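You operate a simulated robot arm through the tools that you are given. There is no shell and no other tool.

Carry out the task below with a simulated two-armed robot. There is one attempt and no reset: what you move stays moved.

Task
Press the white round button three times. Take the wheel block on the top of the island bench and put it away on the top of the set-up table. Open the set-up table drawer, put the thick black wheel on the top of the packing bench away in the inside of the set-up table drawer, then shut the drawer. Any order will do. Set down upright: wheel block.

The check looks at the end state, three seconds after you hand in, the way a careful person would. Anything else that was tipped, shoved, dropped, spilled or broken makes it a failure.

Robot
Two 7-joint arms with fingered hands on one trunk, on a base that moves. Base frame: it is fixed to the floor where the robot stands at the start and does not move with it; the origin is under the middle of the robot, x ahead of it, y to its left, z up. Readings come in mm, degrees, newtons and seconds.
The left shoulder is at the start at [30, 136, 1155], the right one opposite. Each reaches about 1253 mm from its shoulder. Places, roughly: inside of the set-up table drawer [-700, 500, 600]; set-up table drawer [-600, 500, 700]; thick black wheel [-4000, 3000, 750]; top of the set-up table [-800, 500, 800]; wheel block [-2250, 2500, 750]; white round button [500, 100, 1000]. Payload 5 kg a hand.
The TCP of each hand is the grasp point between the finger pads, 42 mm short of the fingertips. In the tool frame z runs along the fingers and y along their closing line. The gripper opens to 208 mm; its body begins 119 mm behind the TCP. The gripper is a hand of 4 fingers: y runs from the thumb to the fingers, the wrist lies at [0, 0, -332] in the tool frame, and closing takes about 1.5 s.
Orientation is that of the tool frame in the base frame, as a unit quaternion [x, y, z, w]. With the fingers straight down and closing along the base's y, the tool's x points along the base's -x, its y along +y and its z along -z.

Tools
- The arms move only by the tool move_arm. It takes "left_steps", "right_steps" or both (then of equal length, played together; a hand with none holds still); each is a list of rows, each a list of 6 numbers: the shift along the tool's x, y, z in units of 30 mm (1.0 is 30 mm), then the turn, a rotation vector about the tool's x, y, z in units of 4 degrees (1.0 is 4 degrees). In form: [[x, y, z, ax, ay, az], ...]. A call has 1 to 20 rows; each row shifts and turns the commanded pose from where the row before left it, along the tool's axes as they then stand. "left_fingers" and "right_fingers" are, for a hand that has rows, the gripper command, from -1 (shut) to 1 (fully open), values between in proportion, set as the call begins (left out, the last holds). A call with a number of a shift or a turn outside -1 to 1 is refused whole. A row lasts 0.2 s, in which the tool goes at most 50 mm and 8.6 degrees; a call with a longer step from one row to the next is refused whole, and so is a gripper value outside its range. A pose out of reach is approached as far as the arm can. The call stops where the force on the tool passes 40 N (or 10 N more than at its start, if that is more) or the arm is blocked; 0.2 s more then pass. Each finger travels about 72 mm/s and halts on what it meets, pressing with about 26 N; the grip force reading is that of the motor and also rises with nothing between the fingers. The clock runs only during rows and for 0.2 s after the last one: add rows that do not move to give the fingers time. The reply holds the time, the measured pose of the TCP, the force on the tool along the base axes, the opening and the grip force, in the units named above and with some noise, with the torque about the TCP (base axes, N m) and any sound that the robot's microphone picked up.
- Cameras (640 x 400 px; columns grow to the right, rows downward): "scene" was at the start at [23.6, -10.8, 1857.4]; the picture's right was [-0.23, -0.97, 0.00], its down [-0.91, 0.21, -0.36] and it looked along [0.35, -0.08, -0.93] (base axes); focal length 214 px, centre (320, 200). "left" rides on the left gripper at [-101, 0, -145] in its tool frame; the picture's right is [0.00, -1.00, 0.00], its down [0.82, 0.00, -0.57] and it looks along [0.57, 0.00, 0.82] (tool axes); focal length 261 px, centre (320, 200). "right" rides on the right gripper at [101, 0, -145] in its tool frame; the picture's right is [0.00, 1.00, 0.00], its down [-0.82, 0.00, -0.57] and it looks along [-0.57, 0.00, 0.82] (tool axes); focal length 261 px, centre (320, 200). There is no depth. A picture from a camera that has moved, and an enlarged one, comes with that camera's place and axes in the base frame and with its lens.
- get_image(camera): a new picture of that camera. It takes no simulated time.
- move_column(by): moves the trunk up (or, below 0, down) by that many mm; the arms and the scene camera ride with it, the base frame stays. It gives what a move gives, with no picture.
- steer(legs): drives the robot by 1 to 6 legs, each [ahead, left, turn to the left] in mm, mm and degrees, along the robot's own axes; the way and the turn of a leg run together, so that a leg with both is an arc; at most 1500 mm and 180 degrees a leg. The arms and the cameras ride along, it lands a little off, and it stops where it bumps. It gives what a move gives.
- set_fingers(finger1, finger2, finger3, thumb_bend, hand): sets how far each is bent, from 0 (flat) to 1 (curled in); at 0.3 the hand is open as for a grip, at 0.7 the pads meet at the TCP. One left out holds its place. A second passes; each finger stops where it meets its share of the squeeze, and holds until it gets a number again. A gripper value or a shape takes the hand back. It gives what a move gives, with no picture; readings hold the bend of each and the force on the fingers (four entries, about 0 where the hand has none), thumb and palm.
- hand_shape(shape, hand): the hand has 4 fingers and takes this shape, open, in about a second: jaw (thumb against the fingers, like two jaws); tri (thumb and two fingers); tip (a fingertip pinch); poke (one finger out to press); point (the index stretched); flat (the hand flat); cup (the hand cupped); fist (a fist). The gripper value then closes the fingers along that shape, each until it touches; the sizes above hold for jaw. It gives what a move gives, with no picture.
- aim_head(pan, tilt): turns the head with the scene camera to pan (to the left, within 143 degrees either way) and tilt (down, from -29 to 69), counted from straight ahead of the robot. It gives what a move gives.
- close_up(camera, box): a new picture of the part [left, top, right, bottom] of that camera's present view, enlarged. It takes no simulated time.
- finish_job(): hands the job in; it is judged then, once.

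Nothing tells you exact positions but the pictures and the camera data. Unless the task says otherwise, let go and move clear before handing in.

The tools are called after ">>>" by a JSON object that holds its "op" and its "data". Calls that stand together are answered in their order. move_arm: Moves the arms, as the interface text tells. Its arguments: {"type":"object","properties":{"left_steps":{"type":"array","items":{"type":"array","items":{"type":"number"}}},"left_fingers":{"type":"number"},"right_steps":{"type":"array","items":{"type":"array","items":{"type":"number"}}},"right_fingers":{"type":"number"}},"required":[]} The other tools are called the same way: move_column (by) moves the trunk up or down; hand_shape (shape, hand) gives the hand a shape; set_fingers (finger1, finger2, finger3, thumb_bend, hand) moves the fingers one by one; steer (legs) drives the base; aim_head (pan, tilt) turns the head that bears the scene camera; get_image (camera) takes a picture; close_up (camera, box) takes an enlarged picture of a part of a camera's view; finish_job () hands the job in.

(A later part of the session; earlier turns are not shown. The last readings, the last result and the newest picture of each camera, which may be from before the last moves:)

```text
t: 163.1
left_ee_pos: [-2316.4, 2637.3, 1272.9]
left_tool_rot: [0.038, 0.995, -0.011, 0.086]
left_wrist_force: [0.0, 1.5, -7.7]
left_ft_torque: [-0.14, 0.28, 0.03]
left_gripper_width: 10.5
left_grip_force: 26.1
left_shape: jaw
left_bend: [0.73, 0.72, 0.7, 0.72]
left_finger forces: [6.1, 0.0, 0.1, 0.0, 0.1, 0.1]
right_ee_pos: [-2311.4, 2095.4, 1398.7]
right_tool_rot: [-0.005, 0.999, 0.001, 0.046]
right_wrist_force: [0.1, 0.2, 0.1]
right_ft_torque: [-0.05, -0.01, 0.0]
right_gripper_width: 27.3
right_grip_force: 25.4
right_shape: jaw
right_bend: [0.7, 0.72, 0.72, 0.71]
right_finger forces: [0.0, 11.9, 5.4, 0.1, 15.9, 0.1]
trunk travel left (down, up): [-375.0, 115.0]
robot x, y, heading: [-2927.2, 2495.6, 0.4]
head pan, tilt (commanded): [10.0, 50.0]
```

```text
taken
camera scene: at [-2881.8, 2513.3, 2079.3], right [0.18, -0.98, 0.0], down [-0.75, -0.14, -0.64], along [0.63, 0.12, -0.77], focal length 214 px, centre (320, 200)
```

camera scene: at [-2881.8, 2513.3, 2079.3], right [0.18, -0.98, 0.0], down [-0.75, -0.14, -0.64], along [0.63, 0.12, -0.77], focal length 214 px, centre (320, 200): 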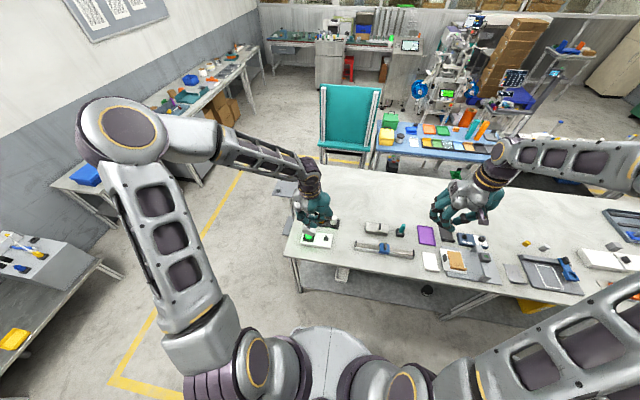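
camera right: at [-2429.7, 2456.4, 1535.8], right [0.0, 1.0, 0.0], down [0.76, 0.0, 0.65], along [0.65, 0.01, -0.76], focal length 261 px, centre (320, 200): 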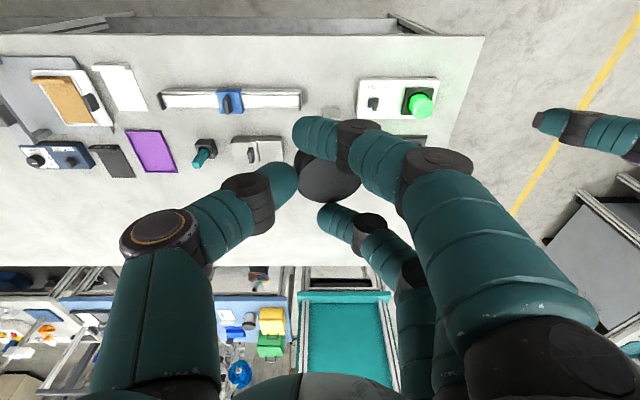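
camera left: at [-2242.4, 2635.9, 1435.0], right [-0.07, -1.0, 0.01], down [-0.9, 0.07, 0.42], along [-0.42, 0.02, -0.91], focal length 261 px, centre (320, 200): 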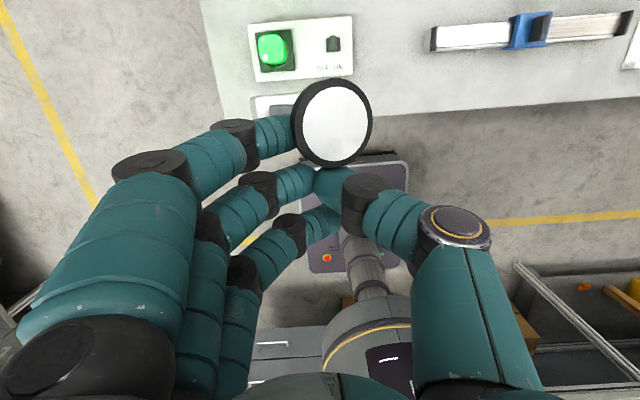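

The grip readings changed (only finger1 loaded); I'll look closely at how the block is held.

>>> {"op": "close_up", "data": {"camera": "left", "box": [220, 60, 440, 280]}}

>>> {"op": "close_up", "data": {"camera": "scene", "box": [270, 160, 370, 250]}}

>>> {"op": "close_up", "data": {"camera": "right", "box": [400, 60, 640, 220]}}

```text
1.82 times, centred on (330, 170) of left
camera zoom: at [-2242.4, 2635.9, 1435.0], right [-0.07, -1.0, 0.01], down [-0.9, 0.07, 0.42], along [-0.42, 0.02, -0.91], focal length 474 px, centre (302, 254)
```

zoom: 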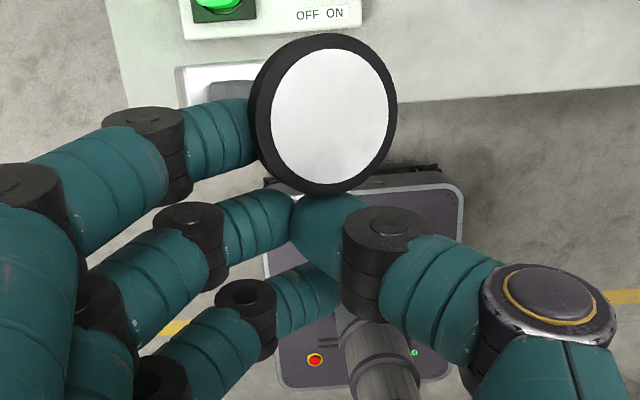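

```text
4.44 times, centred on (320, 205) of scene
camera zoom: at [-2881.8, 2513.3, 2079.3], right [0.18, -0.98, 0.0], down [-0.75, -0.14, -0.64], along [0.63, 0.12, -0.77], focal length 953 px, centre (320, 178)
```

zoom: 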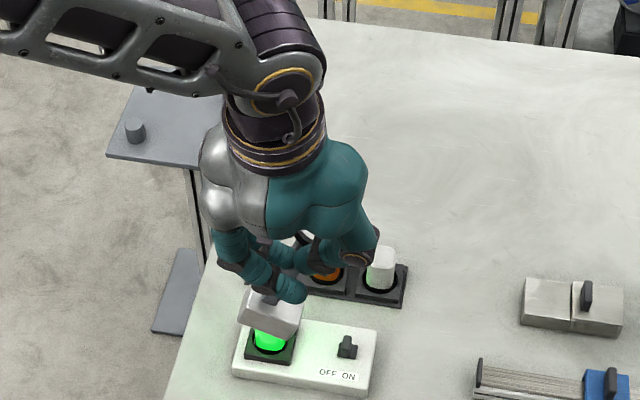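

```text
2.50 times, centred on (520, 140) of right
camera zoom: at [-2425.8, 2096.0, 1534.1], right [0.0, 1.0, 0.0], down [0.76, 0.0, 0.65], along [0.65, 0.0, -0.76], focal length 652 px, centre (-180, 350)
```

zoom: 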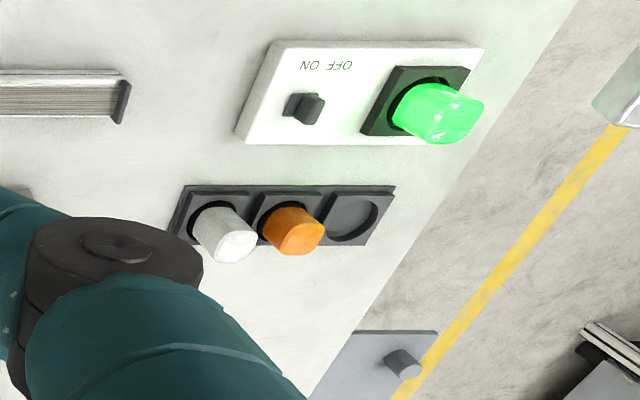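

The block slid down: its wheel now rests on top of my closed fingers with the stem caged between them, cube hanging below. That's too insecure for a long drive, so I'll slowly carry it over to the empty area of the island, set it down there and regrasp it properly.

>>> {"op": "move_arm", "data": {"left_steps": [[-0.2, -0.1, 0.04, 0, 0, 0], [-0.4, -0.2, 0.07, 0, 0, 0], [-0.55, -0.29, 0.1, 0, 0, 0], [-0.55, -0.29, 0.1, 0, 0, 0], [-0.55, -0.29, 0.1, 0, 0, 0], [-0.55, -0.29, 0.1, 0, 0, 0], [-0.55, -0.29, 0.1, 0, 0, 0], [-0.55, -0.29, 0.1, 0, 0, 0]]}}

>>> {"op": "close_up", "data": {"camera": "scene", "box": [270, 130, 410, 250]}}

>>> {"op": "get_image", "data": {"camera": "left"}}

```text
t: 164.9
left_ee_pos: [-2201.1, 2567.6, 1273.1]
left_tool_rot: [0.038, 0.996, -0.01, 0.086]
left_wrist_force: [0.4, -0.5, -8.0]
left_ft_torque: [-0.1, 0.34, 0.03]
left_gripper_width: 10.6
left_grip_force: 25.7
left_shape: jaw
left_bend: [0.73, 0.72, 0.7, 0.72]
left_finger forces: [5.9, 0.0, 0.1, 0.1, 0.0, 0.0]
right_ee_pos: [-2310.5, 2095.6, 1397.2]
right_tool_rot: [-0.004, 0.999, 0.001, 0.046]
right_wrist_force: [-0.2, 0.2, -0.5]
right_ft_torque: [0.03, 0.05, 0.03]
right_gripper_width: 27.1
right_grip_force: 25.8
right_shape: jaw
right_bend: [0.7, 0.72, 0.72, 0.71]
right_finger forces: [0.0, 11.9, 5.3, 0.1, 15.9, 0.0]
trunk travel left (down, up): [-375.0, 115.0]
robot x, y, heading: [-2930.4, 2496.3, 0.4]
head pan, tilt (commanded): [10.0, 50.0]
```

```text
3.33 times, centred on (340, 190) of scene
camera zoom: at [-2879.9, 2511.0, 2079.2], right [0.18, -0.98, 0.0], down [-0.75, -0.14, -0.64], along [0.63, 0.12, -0.77], focal length 715 px, centre (253, 233)
```

zoom: 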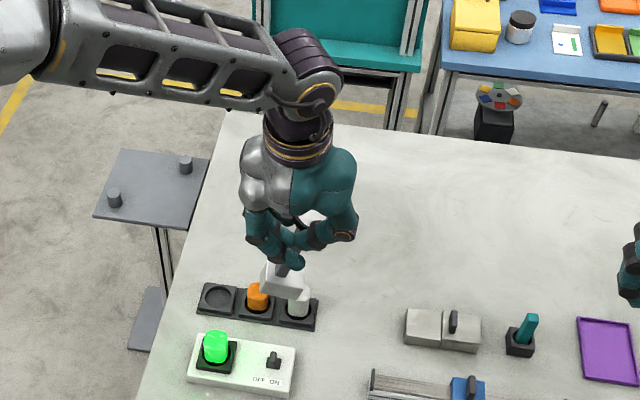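

```text
taken
camera left: at [-2126.8, 2564.0, 1433.6], right [-0.07, -1.0, 0.01], down [-0.9, 0.07, 0.42], along [-0.42, 0.02, -0.91], focal length 261 px, centre (320, 200)
```

left: 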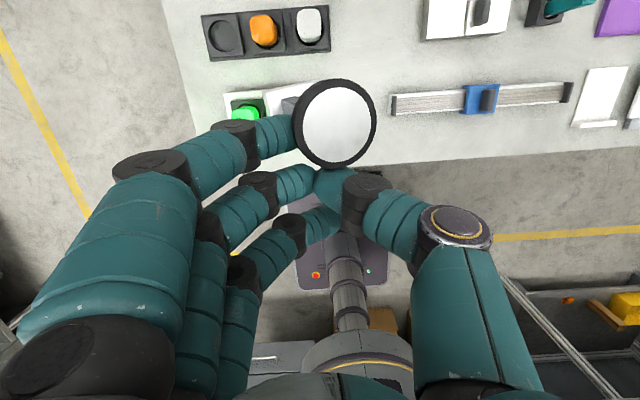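

Stable while moving. Continuing to the clear area.

>>> {"op": "move_arm", "data": {"left_steps": [[-0.4, -0.2, 0.07, 0, 0, 0], [-0.55, -0.29, 0.1, 0, 0, 0], [-0.55, -0.29, 0.1, 0, 0, 0], [-0.55, -0.29, 0.1, 0, 0, 0], [-0.55, -0.29, 0.1, 0, 0, 0], [-0.55, -0.29, 0.1, 0, 0, 0], [-0.55, -0.29, 0.1, 0, 0, 0], [-0.55, -0.29, 0.1, 0, 0, 0], [-0.55, -0.29, 0.1, 0, 0, 0], [-0.55, -0.29, 0.1, 0, 0, 0], [-0.55, -0.29, 0.1, 0, 0, 0], [-0.55, -0.29, 0.1, 0, 0, 0], [-0.3, -0.15, 0.05, 0, 0, 0]]}}

>>> {"op": "close_up", "data": {"camera": "scene", "box": [290, 110, 430, 230]}}

>>> {"op": "get_image", "data": {"camera": "left"}}

```text
t: 167.7
left_ee_pos: [-2003.3, 2444.1, 1273.6]
left_tool_rot: [0.037, 0.996, -0.01, 0.087]
left_wrist_force: [0.2, 0.0, -7.3]
left_ft_torque: [-0.13, 0.4, -0.04]
left_gripper_width: 10.5
left_grip_force: 26.5
left_shape: jaw
left_bend: [0.73, 0.72, 0.7, 0.72]
left_finger forces: [5.2, 0.0, 0.0, 0.0, 0.0, 0.1]
right_ee_pos: [-2312.0, 2094.7, 1397.4]
right_tool_rot: [-0.004, 0.999, 0.002, 0.046]
right_wrist_force: [0.5, 0.0, -0.5]
right_ft_torque: [0.02, 0.01, -0.02]
right_gripper_width: 27.1
right_grip_force: 26.0
right_shape: jaw
right_bend: [0.7, 0.72, 0.72, 0.71]
right_finger forces: [0.0, 11.9, 5.2, 0.0, 15.8, 0.1]
trunk travel left (down, up): [-375.0, 115.0]
robot x, y, heading: [-2927.1, 2495.8, 0.4]
head pan, tilt (commanded): [10.0, 50.0]
```

```text
3.33 times, centred on (360, 170) of scene
camera zoom: at [-2880.5, 2511.1, 2079.3], right [0.18, -0.98, 0.0], down [-0.75, -0.14, -0.64], along [0.63, 0.12, -0.77], focal length 715 px, centre (187, 300)
```

zoom: 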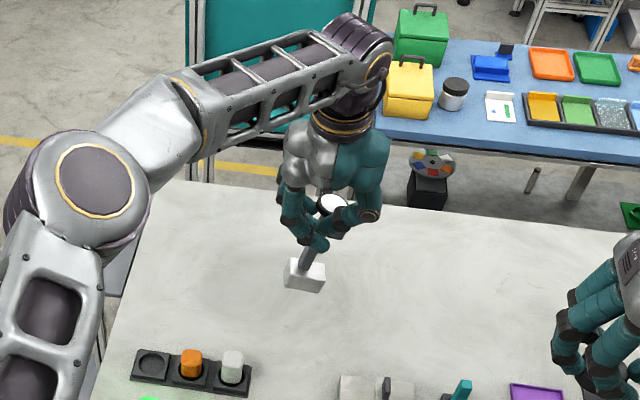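

```text
taken
camera left: at [-1928.9, 2441.5, 1433.7], right [-0.07, -1.0, 0.01], down [-0.9, 0.07, 0.42], along [-0.42, 0.02, -0.91], focal length 261 px, centre (320, 200)
```

left: 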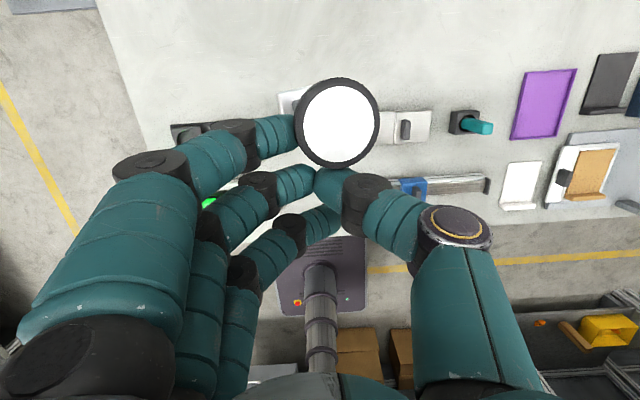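

>>> {"op": "close_up", "data": {"camera": "scene", "box": [340, 160, 380, 205]}}

>>> {"op": "close_up", "data": {"camera": "right", "box": [440, 100, 640, 300]}}

>>> {"op": "get_image", "data": {"camera": "right"}}

```text
8.89 times, centred on (360, 182) of scene
camera zoom: at [-2880.5, 2511.1, 2079.3], right [0.18, -0.98, 0.0], down [-0.75, -0.14, -0.64], along [0.63, 0.12, -0.77], focal length 1906 px, centre (-36, 356)
```

zoom: 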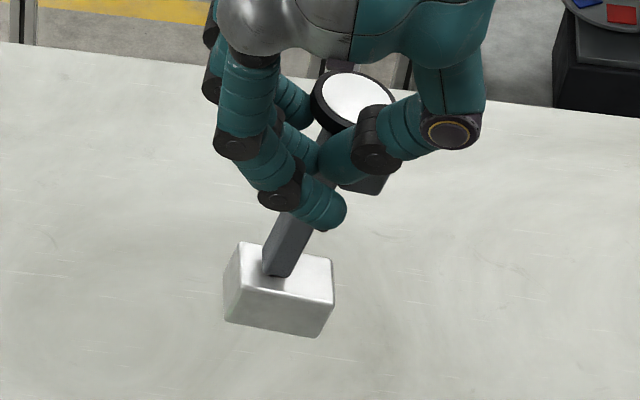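

```text
2.00 times, centred on (540, 200) of right
camera zoom: at [-2424.5, 2094.7, 1533.3], right [0.0, 1.0, 0.0], down [0.76, 0.0, 0.64], along [0.64, 0.01, -0.76], focal length 521 px, centre (-120, 200)
```

zoom: 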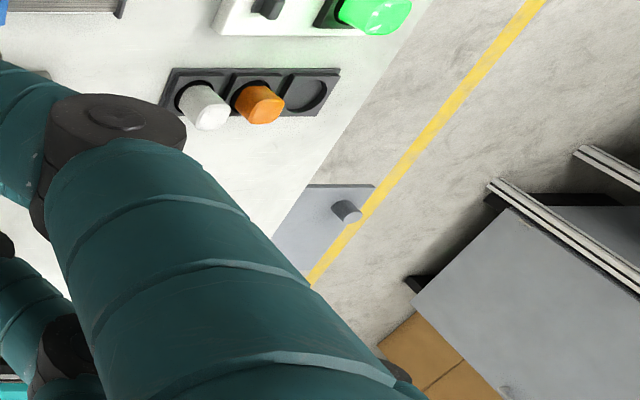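

```text
taken
camera right: at [-2424.5, 2094.7, 1533.3], right [0.0, 1.0, 0.0], down [0.76, 0.0, 0.64], along [0.64, 0.01, -0.76], focal length 261 px, centre (320, 200)
```

right: 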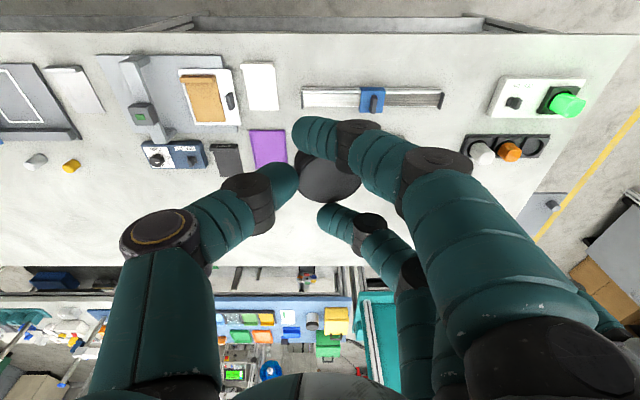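

I can now see the base is a longer block and it hangs fairly level below the hand, over clear table. I'll lower it gently.

>>> {"op": "move_arm", "data": {"left_steps": [[0.05, 0, 0.3, 0, 0, 0], [0.1, 0.01, 0.59, 0, 0, 0], [0.12, 0.01, 0.69, 0, 0, 0], [0.12, 0.01, 0.69, 0, 0, 0], [0.12, 0.01, 0.69, 0, 0, 0], [0.12, 0.01, 0.69, 0, 0, 0], [0.12, 0.01, 0.69, 0, 0, 0], [0.12, 0.01, 0.69, 0, 0, 0], [0.12, 0.01, 0.69, 0, 0, 0], [0.12, 0.01, 0.69, 0, 0, 0], [0.12, 0.01, 0.69, 0, 0, 0], [0.1, 0.01, 0.59, 0, 0, 0], [0.05, 0, 0.3, 0, 0, 0]]}}

>>> {"op": "close_up", "data": {"camera": "scene", "box": [320, 150, 400, 220]}}

>>> {"op": "get_image", "data": {"camera": "left"}}

```text
t: 170.5
left_ee_pos: [-2003.5, 2446.0, 1031.3]
left_tool_rot: [0.039, 0.995, -0.01, 0.087]
left_wrist_force: [0.3, 0.0, 0.2]
left_ft_torque: [0.0, 0.02, -0.02]
left_gripper_width: 10.8
left_grip_force: 26.1
left_shape: jaw
left_bend: [0.74, 0.72, 0.7, 0.72]
left_finger forces: [0.0, 0.1, 0.0, 0.1, 0.0, 0.0]
right_ee_pos: [-2311.9, 2095.6, 1397.8]
right_tool_rot: [-0.004, 0.999, 0.002, 0.047]
right_wrist_force: [1.4, 0.8, -0.8]
right_ft_torque: [0.0, -0.01, 0.02]
right_gripper_width: 27.1
right_grip_force: 26.3
right_shape: jaw
right_bend: [0.7, 0.72, 0.72, 0.71]
right_finger forces: [0.0, 11.9, 5.1, 0.0, 15.9, 0.0]
trunk travel left (down, up): [-375.0, 115.0]
robot x, y, heading: [-2923.8, 2498.2, 0.4]
head pan, tilt (commanded): [10.0, 50.0]
```

```text
5.71 times, centred on (360, 185) of scene
camera zoom: at [-2881.5, 2511.5, 2079.3], right [0.18, -0.98, 0.0], down [-0.75, -0.14, -0.64], along [0.63, 0.12, -0.77], focal length 1226 px, centre (91, 286)
```

zoom: 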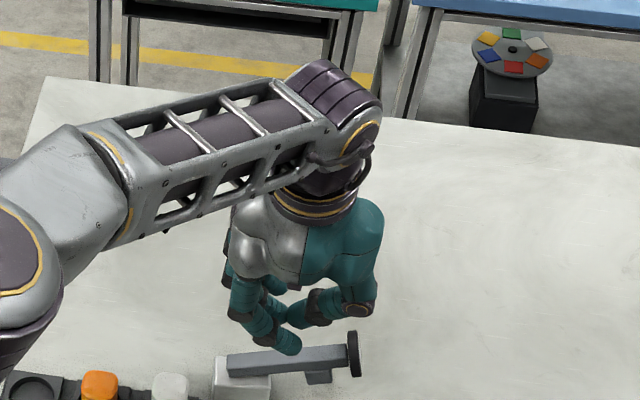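

```text
taken
camera left: at [-1928.3, 2443.0, 1192.4], right [-0.07, -1.0, 0.01], down [-0.9, 0.07, 0.42], along [-0.42, 0.02, -0.91], focal length 261 px, centre (320, 200)
```

left: 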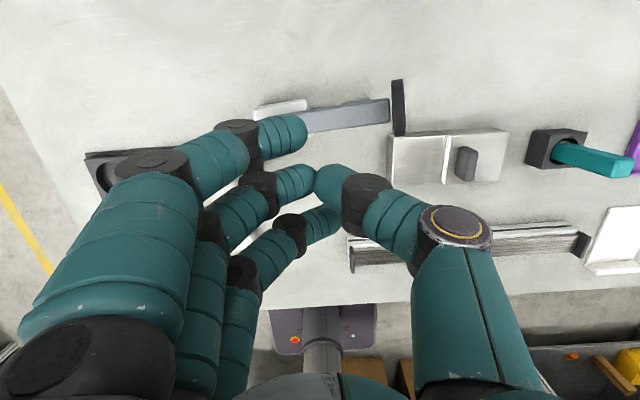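

The block slipped off and is now lying on its side on the island. I'll raise the hand out of the way and inspect the situation.

>>> {"op": "move_arm", "data": {"left_steps": [[-0.17, 0, -0.98, 0, 0, 0], [-0.17, 0, -0.98, 0, 0, 0], [-0.17, 0, -0.98, 0, 0, 0], [-0.17, 0, -0.98, 0, 0, 0], [-0.17, 0, -0.98, 0, 0, 0], [0, 0.9, -0.4, 0, 0, 0], [0, 0.9, -0.4, 0, 0, 0], [0, 0.9, -0.4, 0, 0, 0], [0, 0.9, 0, 0, 0, 0], [0, 0.9, 0, 0, 0, 0], [0, 0.9, 0, 0, 0, 0]]}}

>>> {"op": "get_image", "data": {"camera": "left"}}

>>> {"op": "close_up", "data": {"camera": "scene", "box": [300, 160, 440, 270]}}

```text
t: 172.9
left_ee_pos: [-1998.6, 2610.1, 1213.5]
left_tool_rot: [0.039, 0.995, -0.011, 0.087]
left_wrist_force: [-0.4, -0.8, 0.7]
left_ft_torque: [0.02, -0.01, 0.03]
left_gripper_width: 10.4
left_grip_force: 25.8
left_shape: jaw
left_bend: [0.74, 0.72, 0.7, 0.72]
left_finger forces: [0.1, 0.0, 0.0, 0.1, 0.1, 0.0]
right_ee_pos: [-2312.5, 2096.0, 1399.3]
right_tool_rot: [-0.004, 0.999, 0.001, 0.047]
right_wrist_force: [-0.4, 1.0, -1.3]
right_ft_torque: [-0.17, 0.01, -0.01]
right_gripper_width: 27.2
right_grip_force: 26.2
right_shape: jaw
right_bend: [0.7, 0.72, 0.72, 0.71]
right_finger forces: [0.0, 12.0, 5.1, 0.0, 16.0, 0.0]
trunk travel left (down, up): [-375.0, 115.0]
robot x, y, heading: [-2929.3, 2495.6, 0.5]
head pan, tilt (commanded): [10.0, 50.0]
```

```text
taken
camera left: at [-1923.6, 2608.0, 1374.2], right [-0.07, -1.0, 0.02], down [-0.9, 0.07, 0.42], along [-0.42, 0.02, -0.91], focal length 261 px, centre (320, 200)
```

left: 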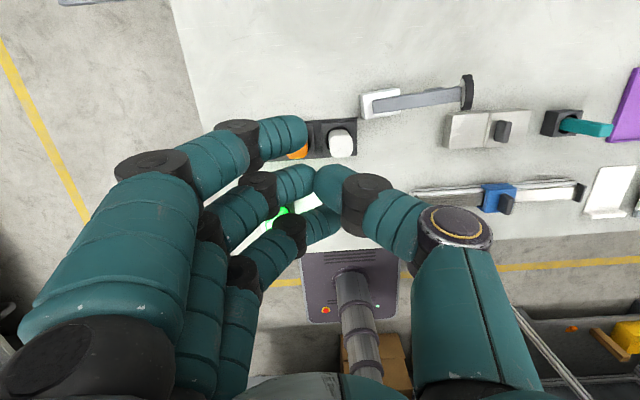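

```text
3.64 times, centred on (370, 215) of scene
camera zoom: at [-2881.9, 2513.7, 2079.3], right [0.18, -0.98, 0.0], down [-0.75, -0.14, -0.64], along [0.63, 0.11, -0.77], focal length 780 px, centre (138, 146)
```

zoom: 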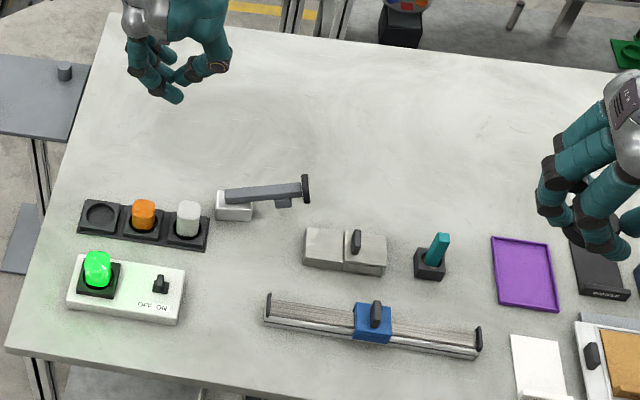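

The tray and other items haven't moved; the wheel block lies on its side next to the tray. Let me view it in detail.

>>> {"op": "close_up", "data": {"camera": "scene", "box": [345, 195, 395, 235]}}

>>> {"op": "close_up", "data": {"camera": "left", "box": [330, 60, 490, 170]}}

```text
10.00 times, centred on (370, 215) of scene
camera zoom: at [-2881.9, 2513.7, 2079.3], right [0.18, -0.98, 0.0], down [-0.75, -0.14, -0.64], along [0.63, 0.11, -0.77], focal length 2145 px, centre (-180, 50)
```

zoom: 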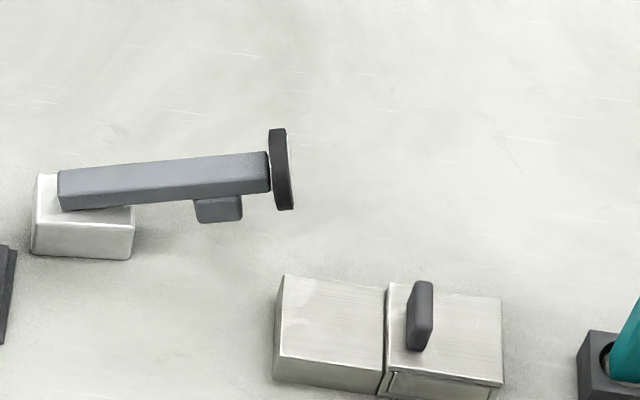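

```text
3.64 times, centred on (410, 115) of left
camera zoom: at [-1923.6, 2608.0, 1374.2], right [-0.07, -1.0, 0.02], down [-0.9, 0.07, 0.42], along [-0.42, 0.02, -0.91], focal length 948 px, centre (-7, 509)
```

zoom: 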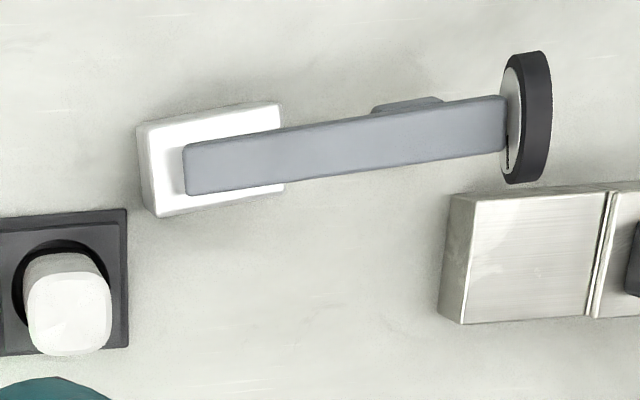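

The geometry is now clear: a 43×66×33 mm block with a sloped bar and the wheel at the end; upright means bar up. It's lying with the bar pointing south, clear of other items. Best approach: drive round to the island's north side, face south, grasp the block by its long sides from above, and later pitch the hand forward to stand it upright. First retract the left hand, then drive.

>>> {"op": "move_arm", "data": {"left_steps": [[0.9, 0, -0.3, 0, 0, 0], [1, 0, -0.3, 0, 0, 0], [1, 0, -0.3, 0, 0, 0], [1, 0, -0.3, 0, 0, 0], [1, 0, -0.2, 0, 0, 0], [1, 0, -0.2, 0, 0, 0], [1, 0, -0.2, 0, 0, 0], [1, 0, -0.2, 0, 0, 0], [1, 0, -0.2, 0, 0, 0], [0.5, 0, -0.1, 0, 0, 0]], "left_fingers": 0.2}}

>>> {"op": "move_arm", "data": {"right_steps": [[0, 1, 0, 0, 0, 0], [0, 1, 0, 0, 0, 0], [0, 1, 0, 0, 0, 0], [0, 1, 0, 0, 0, 0], [0, 1, 0, 0, 0, 0], [0, 1, 0, 0, 0, 0], [0, 1, 0, 0, 0, 0]]}}

>>> {"op": "steer", "data": {"legs": [[0, 1050, 0]]}}

```text
t: 175.1
left_ee_pos: [-2287.4, 2632.4, 1233.7]
left_tool_rot: [0.037, 0.995, -0.009, 0.087]
left_wrist_force: [0.5, -0.4, 0.0]
left_ft_torque: [0.01, -0.01, -0.01]
left_gripper_width: 124.4
left_grip_force: 0.0
left_shape: jaw
left_bend: [0.32, 0.32, 0.32, 0.7]
left_finger forces: [0.0, 0.1, 0.0, 0.0, 0.1, 0.0]
right_ee_pos: [-2312.4, 2094.7, 1398.4]
right_tool_rot: [-0.004, 0.999, 0.002, 0.047]
right_wrist_force: [0.5, -0.2, -0.7]
right_ft_torque: [0.01, -0.05, -0.05]
right_gripper_width: 27.3
right_grip_force: 25.7
right_shape: jaw
right_bend: [0.7, 0.72, 0.72, 0.71]
right_finger forces: [0.0, 11.8, 5.0, 0.0, 16.0, 0.0]
trunk travel left (down, up): [-375.0, 115.0]
robot x, y, heading: [-2929.4, 2497.0, 0.5]
head pan, tilt (commanded): [10.0, 50.0]
```

```text
t: 176.7
left_ee_pos: [-2287.1, 2632.7, 1233.3]
left_tool_rot: [0.037, 0.996, -0.01, 0.087]
left_wrist_force: [0.2, 1.1, 0.2]
left_ft_torque: [-0.12, 0.0, 0.0]
left_gripper_width: 124.6
left_grip_force: 0.0
left_shape: jaw
left_bend: [0.32, 0.32, 0.32, 0.7]
left_finger forces: [0.0, 0.0, 0.0, 0.1, 0.1, 0.0]
right_ee_pos: [-2314.5, 2307.0, 1400.7]
right_tool_rot: [-0.003, 0.999, 0.001, 0.046]
right_wrist_force: [0.3, -0.4, -0.6]
right_ft_torque: [-0.08, 0.02, 0.0]
right_gripper_width: 27.4
right_grip_force: 25.9
right_shape: jaw
right_bend: [0.7, 0.72, 0.71, 0.71]
right_finger forces: [0.1, 12.0, 5.3, 0.0, 15.9, 0.0]
trunk travel left (down, up): [-375.0, 115.0]
robot x, y, heading: [-2922.9, 2500.4, 0.4]
head pan, tilt (commanded): [10.0, 50.0]
```

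```text
t: 182.1
left_ee_pos: [-2294.8, 3684.8, 1233.2]
left_tool_rot: [0.036, 0.996, -0.01, 0.087]
left_wrist_force: [-0.2, -0.3, -0.3]
left_ft_torque: [-0.01, -0.02, -0.03]
left_gripper_width: 124.7
left_grip_force: 0.0
left_shape: jaw
left_bend: [0.32, 0.32, 0.32, 0.7]
left_finger forces: [0.0, 0.0, 0.0, 0.0, 0.1, 0.0]
right_ee_pos: [-2322.7, 3358.5, 1401.7]
right_tool_rot: [-0.005, 0.999, 0.002, 0.046]
right_wrist_force: [0.3, 0.7, -1.0]
right_ft_torque: [-0.05, 0.02, 0.0]
right_gripper_width: 27.0
right_grip_force: 25.6
right_shape: jaw
right_bend: [0.7, 0.72, 0.71, 0.71]
right_finger forces: [0.0, 12.0, 5.4, 0.0, 16.0, 0.0]
trunk travel left (down, up): [-375.0, 115.0]
robot x, y, heading: [-2935.4, 3547.4, 0.5]
head pan, tilt (commanded): [10.0, 50.0]
```

Now to the north side of the island, facing south.

>>> {"op": "steer", "data": {"legs": [[785, 0, 0], [0, 0, -90.5]]}}

>>> {"op": "aim_head", "data": {"pan": 0, "tilt": 50}}

>>> {"op": "get_image", "data": {"camera": "scene"}}

```text
t: 190.2
left_ee_pos: [-2004.5, 2918.5, 1233.5]
left_tool_rot: [0.729, 0.678, -0.068, 0.055]
left_wrist_force: [-0.4, -0.2, 0.2]
left_ft_torque: [0.01, -0.01, 0.01]
left_gripper_width: 124.3
left_grip_force: 0.1
left_shape: jaw
left_bend: [0.32, 0.32, 0.32, 0.7]
left_finger forces: [0.0, 0.0, 0.0, 0.0, 0.0, 0.1]
right_ee_pos: [-2330.6, 2945.4, 1401.8]
right_tool_rot: [0.702, 0.711, -0.032, 0.034]
right_wrist_force: [-0.8, -0.9, -1.5]
right_ft_torque: [0.0, -0.02, 0.01]
right_gripper_width: 27.1
right_grip_force: 25.3
right_shape: jaw
right_bend: [0.7, 0.72, 0.71, 0.71]
right_finger forces: [0.1, 12.1, 5.4, 0.1, 15.9, 0.1]
trunk travel left (down, up): [-375.0, 115.0]
robot x, y, heading: [-2140.5, 3559.6, -89.3]
head pan, tilt (commanded): [10.0, 50.0]
```

```text
t: 190.9
left_ee_pos: [-2003.3, 2918.5, 1232.2]
left_tool_rot: [0.729, 0.679, -0.068, 0.055]
left_wrist_force: [-0.5, 0.1, 0.0]
left_ft_torque: [0.03, -0.03, 0.0]
left_gripper_width: 124.5
left_grip_force: 0.1
left_shape: jaw
left_bend: [0.32, 0.32, 0.32, 0.7]
left_finger forces: [0.1, 0.0, 0.0, 0.0, 0.0, 0.1]
right_ee_pos: [-2330.8, 2945.5, 1401.9]
right_tool_rot: [0.702, 0.711, -0.031, 0.035]
right_wrist_force: [0.6, 0.7, -0.6]
right_ft_torque: [-0.01, 0.04, -0.03]
right_gripper_width: 27.0
right_grip_force: 26.0
right_shape: jaw
right_bend: [0.7, 0.72, 0.71, 0.71]
right_finger forces: [0.0, 12.0, 5.4, 0.1, 15.9, 0.1]
trunk travel left (down, up): [-375.0, 115.0]
robot x, y, heading: [-2142.7, 3559.8, -89.5]
head pan, tilt (commanded): [0.0, 50.0]
```

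```text
taken
camera scene: at [-2142.5, 3512.3, 2079.3], right [-1.0, -0.01, 0.0], down [-0.01, 0.77, -0.64], along [0.01, -0.64, -0.77], focal length 214 px, centre (320, 200)
```

scene: 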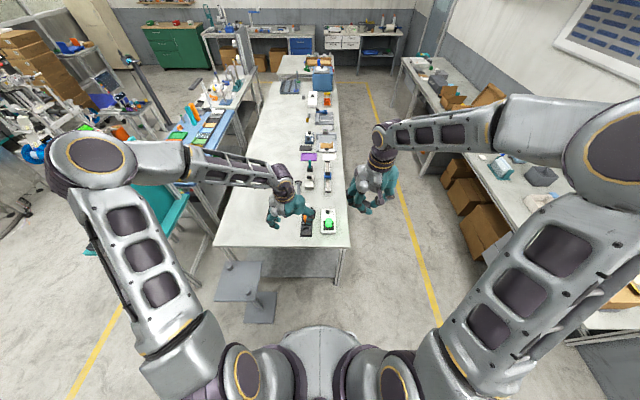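

Facing south with clearance to the stand. I'll move forward toward the island edge and look down on the fallen block.

>>> {"op": "steer", "data": {"legs": [[300, 0, 0]]}}

>>> {"op": "get_image", "data": {"camera": "scene"}}

>>> {"op": "get_image", "data": {"camera": "left"}}

```text
t: 192.9
left_ee_pos: [-1997.4, 2625.0, 1233.0]
left_tool_rot: [0.727, 0.681, -0.067, 0.055]
left_wrist_force: [-0.9, 0.2, -0.4]
left_ft_torque: [0.04, 0.01, -0.01]
left_gripper_width: 124.4
left_grip_force: 0.0
left_shape: jaw
left_bend: [0.32, 0.32, 0.32, 0.7]
left_finger forces: [0.0, 0.1, 0.1, 0.0, 0.0, 0.1]
right_ee_pos: [-2324.4, 2650.6, 1400.7]
right_tool_rot: [0.701, 0.712, -0.031, 0.034]
right_wrist_force: [-0.2, -0.6, -1.1]
right_ft_torque: [0.04, 0.02, -0.03]
right_gripper_width: 26.9
right_grip_force: 26.5
right_shape: jaw
right_bend: [0.7, 0.72, 0.71, 0.71]
right_finger forces: [0.1, 12.0, 5.3, 0.1, 15.9, 0.1]
trunk travel left (down, up): [-375.0, 115.0]
robot x, y, heading: [-2139.6, 3264.5, -89.1]
head pan, tilt (commanded): [0.0, 50.0]
```

```text
taken
camera scene: at [-2138.8, 3217.9, 2079.4], right [-1.0, -0.01, 0.0], down [-0.01, 0.77, -0.64], along [0.01, -0.64, -0.77], focal length 214 px, centre (320, 200)
```

scene: 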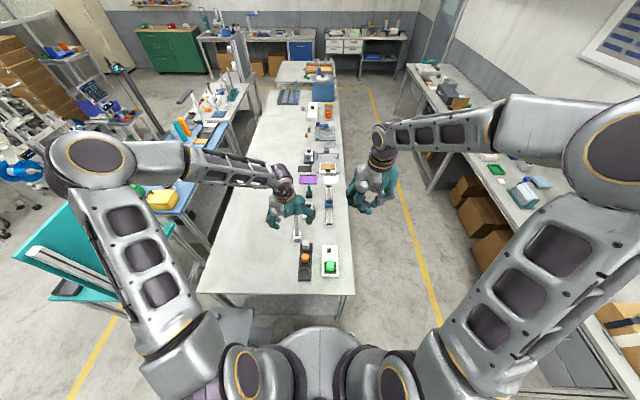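

```text
taken
camera left: at [-1999.4, 2551.3, 1394.2], right [-1.0, 0.06, 0.01], down [0.06, 0.91, 0.42], along [0.01, 0.42, -0.91], focal length 261 px, centre (320, 200)
```

left: 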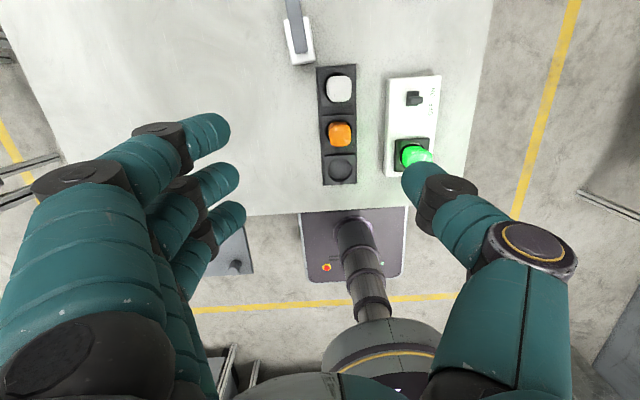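

The fallen block is ahead of the left hand. I'll square the hand up (remove tilt, align yaw with the bar), open it, and advance above it.

>>> {"op": "move_arm", "data": {"left_steps": [[0, 0, 0, 0, 0.5, -0.34], [0, 0, 0, 0, 0.5, -0.34], [0, 0, 0, 0, 0.5, -0.34], [0, 0, 0, 0, 0.5, -0.34], [0, 0, 0, 0, 0.5, -0.34]], "left_fingers": 0.2}}

>>> {"op": "move_arm", "data": {"left_steps": [[-1, 0.15, 0.3, 0, 0, 0], [-1, 0.15, 0.3, 0, 0, 0], [-1, 0.15, 0.3, 0, 0, 0], [-1, 0.15, 0.3, 0, 0, 0]]}}

>>> {"op": "get_image", "data": {"camera": "left"}}

>>> {"op": "close_up", "data": {"camera": "scene", "box": [250, 170, 340, 290]}}

```text
t: 194.1
left_ee_pos: [-1997.8, 2626.6, 1232.7]
left_tool_rot: [0.689, 0.724, -0.008, -0.01]
left_wrist_force: [0.7, -0.7, -0.5]
left_ft_torque: [0.05, 0.02, 0.01]
left_gripper_width: 124.2
left_grip_force: 0.1
left_shape: jaw
left_bend: [0.32, 0.32, 0.32, 0.7]
left_finger forces: [0.1, 0.1, 0.1, 0.1, 0.0, 0.0]
right_ee_pos: [-2324.4, 2650.8, 1401.4]
right_tool_rot: [0.7, 0.712, -0.031, 0.034]
right_wrist_force: [-0.3, -0.7, -1.9]
right_ft_torque: [0.08, 0.02, -0.01]
right_gripper_width: 27.0
right_grip_force: 26.2
right_shape: jaw
right_bend: [0.7, 0.72, 0.71, 0.71]
right_finger forces: [0.0, 11.9, 5.3, 0.1, 15.8, 0.1]
trunk travel left (down, up): [-375.0, 115.0]
robot x, y, heading: [-2136.4, 3265.8, -89.1]
head pan, tilt (commanded): [0.0, 50.0]
```

```text
t: 195.1
left_ee_pos: [-1973.3, 2505.0, 1195.5]
left_tool_rot: [0.689, 0.724, -0.007, -0.009]
left_wrist_force: [0.6, -0.2, -0.7]
left_ft_torque: [0.15, 0.03, 0.04]
left_gripper_width: 124.6
left_grip_force: 0.0
left_shape: jaw
left_bend: [0.32, 0.32, 0.32, 0.7]
left_finger forces: [0.1, 0.0, 0.0, 0.0, 0.0, 0.0]
right_ee_pos: [-2323.7, 2647.8, 1398.9]
right_tool_rot: [0.701, 0.712, -0.031, 0.034]
right_wrist_force: [-0.3, -0.8, -1.0]
right_ft_torque: [0.16, 0.05, 0.03]
right_gripper_width: 27.0
right_grip_force: 25.5
right_shape: jaw
right_bend: [0.7, 0.72, 0.71, 0.71]
right_finger forces: [0.0, 12.0, 5.4, 0.0, 15.8, 0.0]
trunk travel left (down, up): [-375.0, 115.0]
robot x, y, heading: [-2136.7, 3263.8, -89.4]
head pan, tilt (commanded): [0.0, 50.0]
```

```text
taken
camera left: at [-1963.9, 2404.0, 1340.0], right [-1.0, -0.05, 0.02], down [-0.03, 0.82, 0.57], along [-0.05, 0.57, -0.82], focal length 261 px, centre (320, 200)
```

left: 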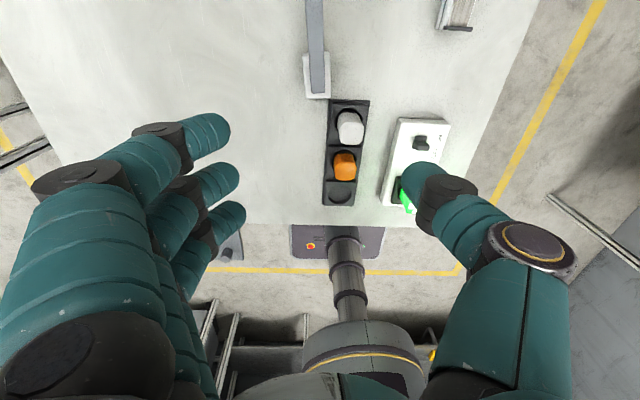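

```text
3.33 times, centred on (295, 230) of scene
camera zoom: at [-2138.4, 3214.8, 2079.2], right [-1.0, -0.01, 0.0], down [-0.01, 0.77, -0.64], along [0.01, -0.64, -0.77], focal length 715 px, centre (403, 100)
```

zoom: 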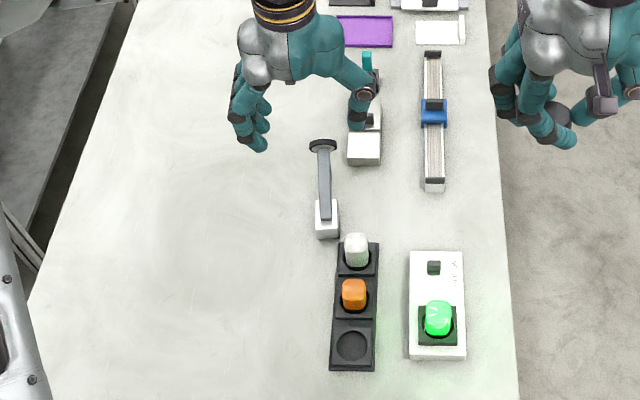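

>>> {"op": "close_up", "data": {"camera": "left", "box": [280, 0, 360, 110]}}

>>> {"op": "close_up", "data": {"camera": "scene", "box": [275, 200, 315, 250]}}

```text
3.64 times, centred on (320, 55) of left
camera zoom: at [-1963.9, 2404.0, 1340.0], right [-1.0, -0.05, 0.02], down [-0.03, 0.82, 0.57], along [-0.05, 0.57, -0.82], focal length 948 px, centre (320, 727)
```

zoom: 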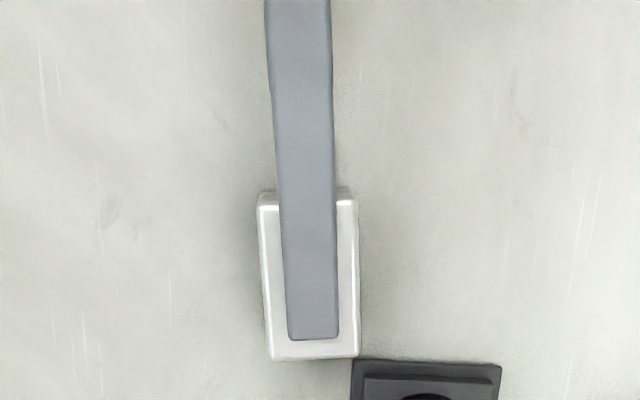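

```text
8.00 times, centred on (295, 225) of scene
camera zoom: at [-2138.4, 3214.8, 2079.2], right [-1.0, -0.01, 0.0], down [-0.01, 0.77, -0.64], along [0.01, -0.64, -0.77], focal length 1716 px, centre (520, 0)
```

zoom: 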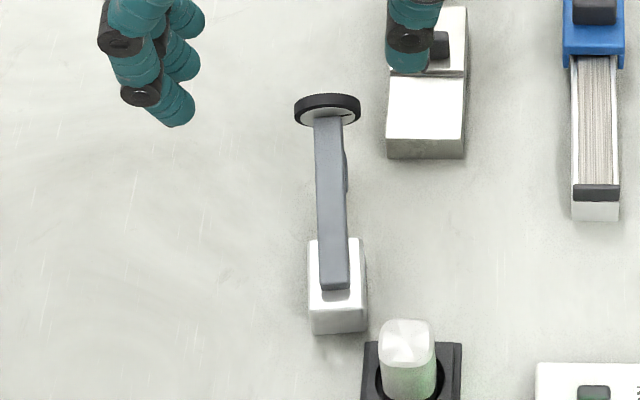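

Block measured: x≈-1996…-1955, y 2453…2518, top z≈876, aligned with my hand. I'll descend over it, gripping toward its upper (south) end so the fingers clear the table when it's stood up.

>>> {"op": "move_arm", "data": {"left_steps": [[-0.195, 0.01, 0.98, -0.045, 0, 0], [-0.195, 0.01, 0.98, -0.045, 0, 0], [-0.195, 0.01, 0.98, -0.045, 0, 0], [-0.195, 0.01, 0.98, -0.045, 0, 0], [-0.195, 0.01, 0.98, -0.045, 0, 0], [-0.195, 0.01, 0.98, -0.045, 0, 0], [-0.195, 0.01, 0.98, -0.045, 0, 0], [-0.195, 0.01, 0.98, -0.045, 0, 0]]}}

>>> {"op": "get_image", "data": {"camera": "left"}}

>>> {"op": "close_up", "data": {"camera": "scene", "box": [260, 180, 330, 270]}}

```text
t: 196.9
left_ee_pos: [-1972.7, 2458.4, 962.2]
left_tool_rot: [0.69, 0.724, 0.001, 0.0]
left_wrist_force: [0.7, -1.0, 0.4]
left_ft_torque: [0.13, 0.06, -0.03]
left_gripper_width: 124.5
left_grip_force: 0.0
left_shape: jaw
left_bend: [0.32, 0.32, 0.32, 0.7]
left_finger forces: [0.0, 0.1, 0.0, 0.0, 0.0, 0.0]
right_ee_pos: [-2324.0, 2649.6, 1401.1]
right_tool_rot: [0.7, 0.712, -0.032, 0.035]
right_wrist_force: [0.1, -0.1, -0.6]
right_ft_torque: [0.07, -0.01, -0.03]
right_gripper_width: 27.1
right_grip_force: 25.9
right_shape: jaw
right_bend: [0.7, 0.72, 0.71, 0.71]
right_finger forces: [0.0, 11.9, 5.3, 0.0, 15.9, 0.0]
trunk travel left (down, up): [-375.0, 115.0]
robot x, y, heading: [-2140.4, 3261.7, -89.4]
head pan, tilt (commanded): [0.0, 50.0]
```

```text
taken
camera left: at [-1967.3, 2358.3, 1106.5], right [-1.0, -0.05, 0.0], down [-0.04, 0.82, 0.57], along [-0.03, 0.57, -0.82], focal length 261 px, centre (320, 200)
```

left: 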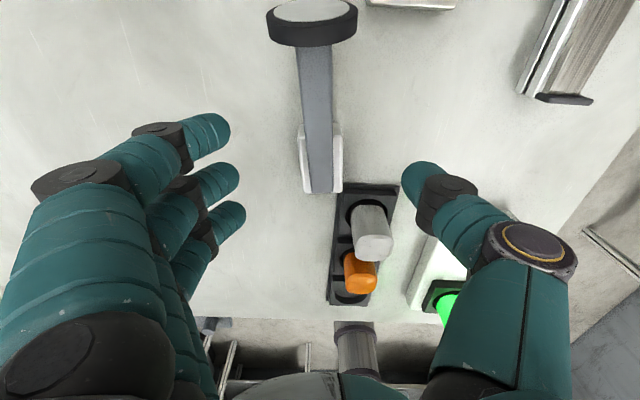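

```text
4.44 times, centred on (295, 225) of scene
camera zoom: at [-2138.9, 3217.2, 2079.3], right [-1.0, -0.01, 0.0], down [-0.01, 0.77, -0.64], along [0.01, -0.64, -0.77], focal length 953 px, centre (431, 89)
```

zoom: 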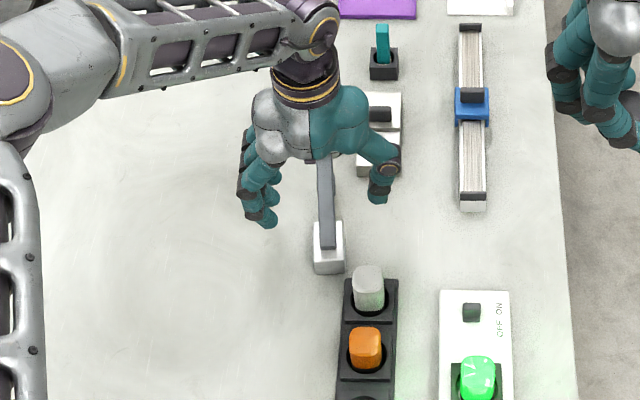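

Perfectly centred over the block. Descending to the grip height.

>>> {"op": "move_arm", "data": {"left_steps": [[0, 0, 0.9, 0, 0, 0], [0, 0, 0.6, 0, 0, 0], [0, 0, 0.4, 0, 0, 0]]}}

>>> {"op": "get_image", "data": {"camera": "left"}}

```text
t: 197.7
left_ee_pos: [-1974.5, 2459.2, 905.3]
left_tool_rot: [0.689, 0.724, 0.002, 0.0]
left_wrist_force: [1.5, -0.4, 1.1]
left_ft_torque: [0.04, 0.03, 0.02]
left_gripper_width: 124.5
left_grip_force: 0.0
left_shape: jaw
left_bend: [0.32, 0.32, 0.32, 0.7]
left_finger forces: [0.0, 0.0, 0.1, 0.1, 0.1, 0.0]
right_ee_pos: [-2324.9, 2650.8, 1402.1]
right_tool_rot: [0.701, 0.712, -0.031, 0.035]
right_wrist_force: [0.4, -0.8, -0.9]
right_ft_torque: [0.0, 0.01, -0.03]
right_gripper_width: 27.1
right_grip_force: 26.3
right_shape: jaw
right_bend: [0.7, 0.72, 0.71, 0.71]
right_finger forces: [0.0, 12.0, 5.3, 0.0, 15.8, 0.0]
trunk travel left (down, up): [-375.0, 115.0]
robot x, y, heading: [-2137.2, 3263.7, -89.0]
head pan, tilt (commanded): [0.0, 50.0]
```

```text
taken
camera left: at [-1967.3, 2358.9, 1049.9], right [-1.0, -0.05, 0.0], down [-0.04, 0.82, 0.57], along [-0.03, 0.57, -0.82], focal length 261 px, centre (320, 200)
```

left: 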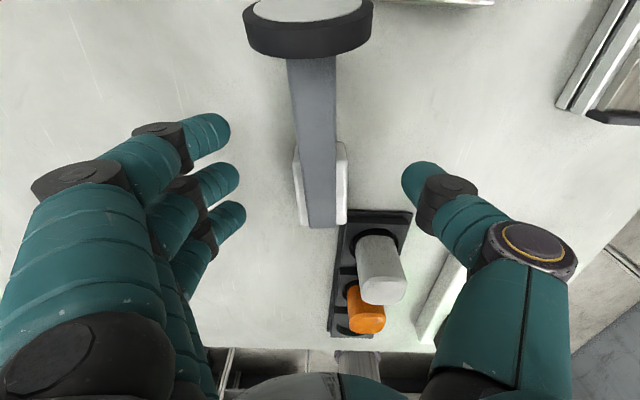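

Block is between thumb (west) and fingers (east). Closing.

>>> {"op": "move_arm", "data": {"left_steps": [[0, 0, 0, 0, 0, 0], [0, 0, 0, 0, 0, 0], [0, 0, 0, 0, 0, 0], [0, 0, 0, 0, 0, 0], [0, 0, 0, 0, 0, 0], [0, 0, 0, 0, 0, 0]], "left_fingers": -1}}

>>> {"op": "get_image", "data": {"camera": "left"}}

```text
t: 199.1
left_ee_pos: [-1973.0, 2460.1, 905.1]
left_tool_rot: [0.69, 0.724, 0.001, 0.0]
left_wrist_force: [0.0, -0.1, 0.1]
left_ft_torque: [0.01, -0.05, 0.06]
left_gripper_width: 18.6
left_grip_force: 25.7
left_shape: jaw
left_bend: [0.72, 0.72, 0.71, 0.7]
left_finger forces: [6.8, 7.7, 7.5, 0.1, 22.5, 0.1]
right_ee_pos: [-2324.7, 2651.0, 1401.8]
right_tool_rot: [0.701, 0.712, -0.031, 0.034]
right_wrist_force: [0.0, -0.2, 0.1]
right_ft_torque: [0.04, -0.01, -0.02]
right_gripper_width: 27.2
right_grip_force: 25.6
right_shape: jaw
right_bend: [0.7, 0.72, 0.71, 0.71]
right_finger forces: [0.0, 11.9, 5.2, 0.0, 15.9, 0.1]
trunk travel left (down, up): [-375.0, 115.0]
robot x, y, heading: [-2137.4, 3263.4, -89.3]
head pan, tilt (commanded): [0.0, 50.0]
```

```text
taken
camera left: at [-1967.1, 2358.9, 1050.0], right [-1.0, -0.05, 0.0], down [-0.04, 0.82, 0.57], along [-0.03, 0.57, -0.82], focal length 261 px, centre (320, 200)
```

left: 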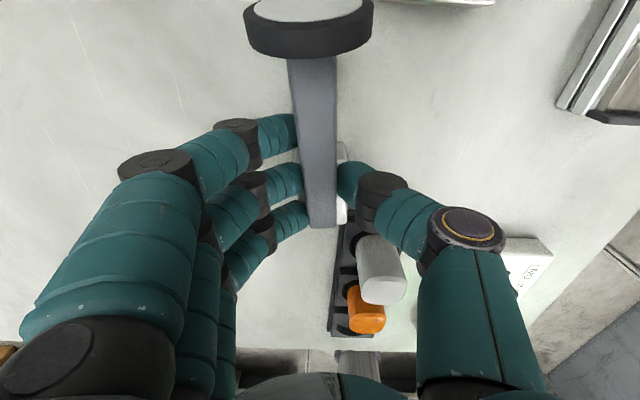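

Excellent: all three fingers and the thumb have solid contact. Lifting slowly.

>>> {"op": "move_arm", "data": {"left_steps": [[0, 0, -0.15, 0, 0, 0], [0, 0, -0.3, 0, 0, 0], [0, 0, -0.4, 0, 0, 0], [0, 0, -0.5, 0, 0, 0], [0, 0, -0.5, 0, 0, 0]]}}

>>> {"op": "get_image", "data": {"camera": "left"}}

>>> {"op": "close_up", "data": {"camera": "scene", "box": [260, 180, 330, 270]}}

```text
t: 200.3
left_ee_pos: [-1972.6, 2460.4, 959.7]
left_tool_rot: [0.69, 0.724, 0.002, -0.001]
left_wrist_force: [-1.0, 1.2, -6.9]
left_ft_torque: [-0.08, -0.01, -0.03]
left_gripper_width: 18.7
left_grip_force: 25.8
left_shape: jaw
left_bend: [0.72, 0.72, 0.71, 0.7]
left_finger forces: [6.7, 7.5, 7.3, 0.0, 22.3, 0.1]
right_ee_pos: [-2324.5, 2650.8, 1400.6]
right_tool_rot: [0.701, 0.712, -0.031, 0.035]
right_wrist_force: [-0.4, -0.1, -1.3]
right_ft_torque: [-0.01, 0.01, 0.01]
right_gripper_width: 27.0
right_grip_force: 26.3
right_shape: jaw
right_bend: [0.7, 0.72, 0.71, 0.71]
right_finger forces: [0.0, 12.0, 5.4, 0.1, 15.8, 0.0]
trunk travel left (down, up): [-375.0, 115.0]
robot x, y, heading: [-2137.1, 3265.2, -89.0]
head pan, tilt (commanded): [0.0, 50.0]
```

```text
taken
camera left: at [-1967.0, 2359.6, 1104.7], right [-1.0, -0.05, 0.0], down [-0.04, 0.82, 0.57], along [-0.03, 0.57, -0.82], focal length 261 px, centre (320, 200)
```

left: 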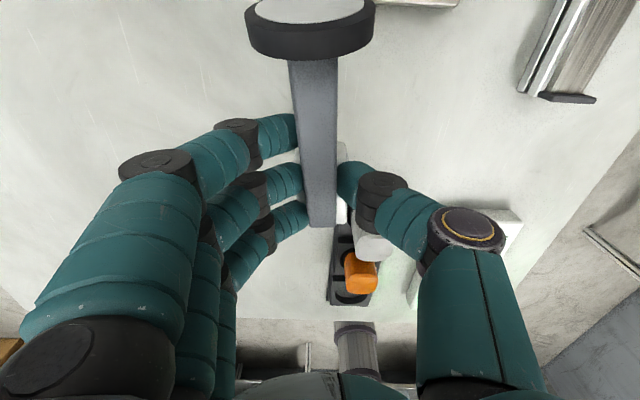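

```text
4.44 times, centred on (295, 225) of scene
camera zoom: at [-2138.7, 3217.8, 2079.3], right [-1.0, -0.01, 0.0], down [-0.01, 0.77, -0.64], along [0.01, -0.64, -0.77], focal length 953 px, centre (431, 89)
```

zoom: 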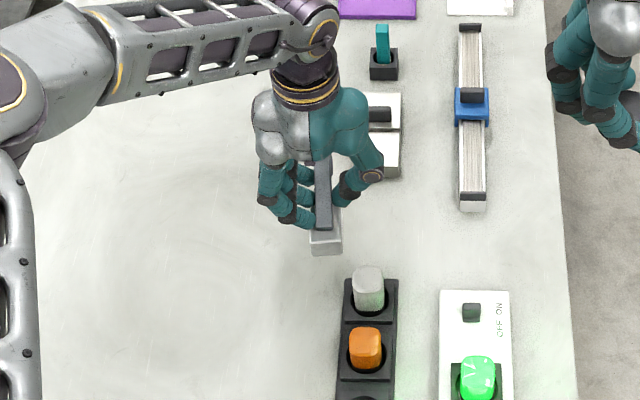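

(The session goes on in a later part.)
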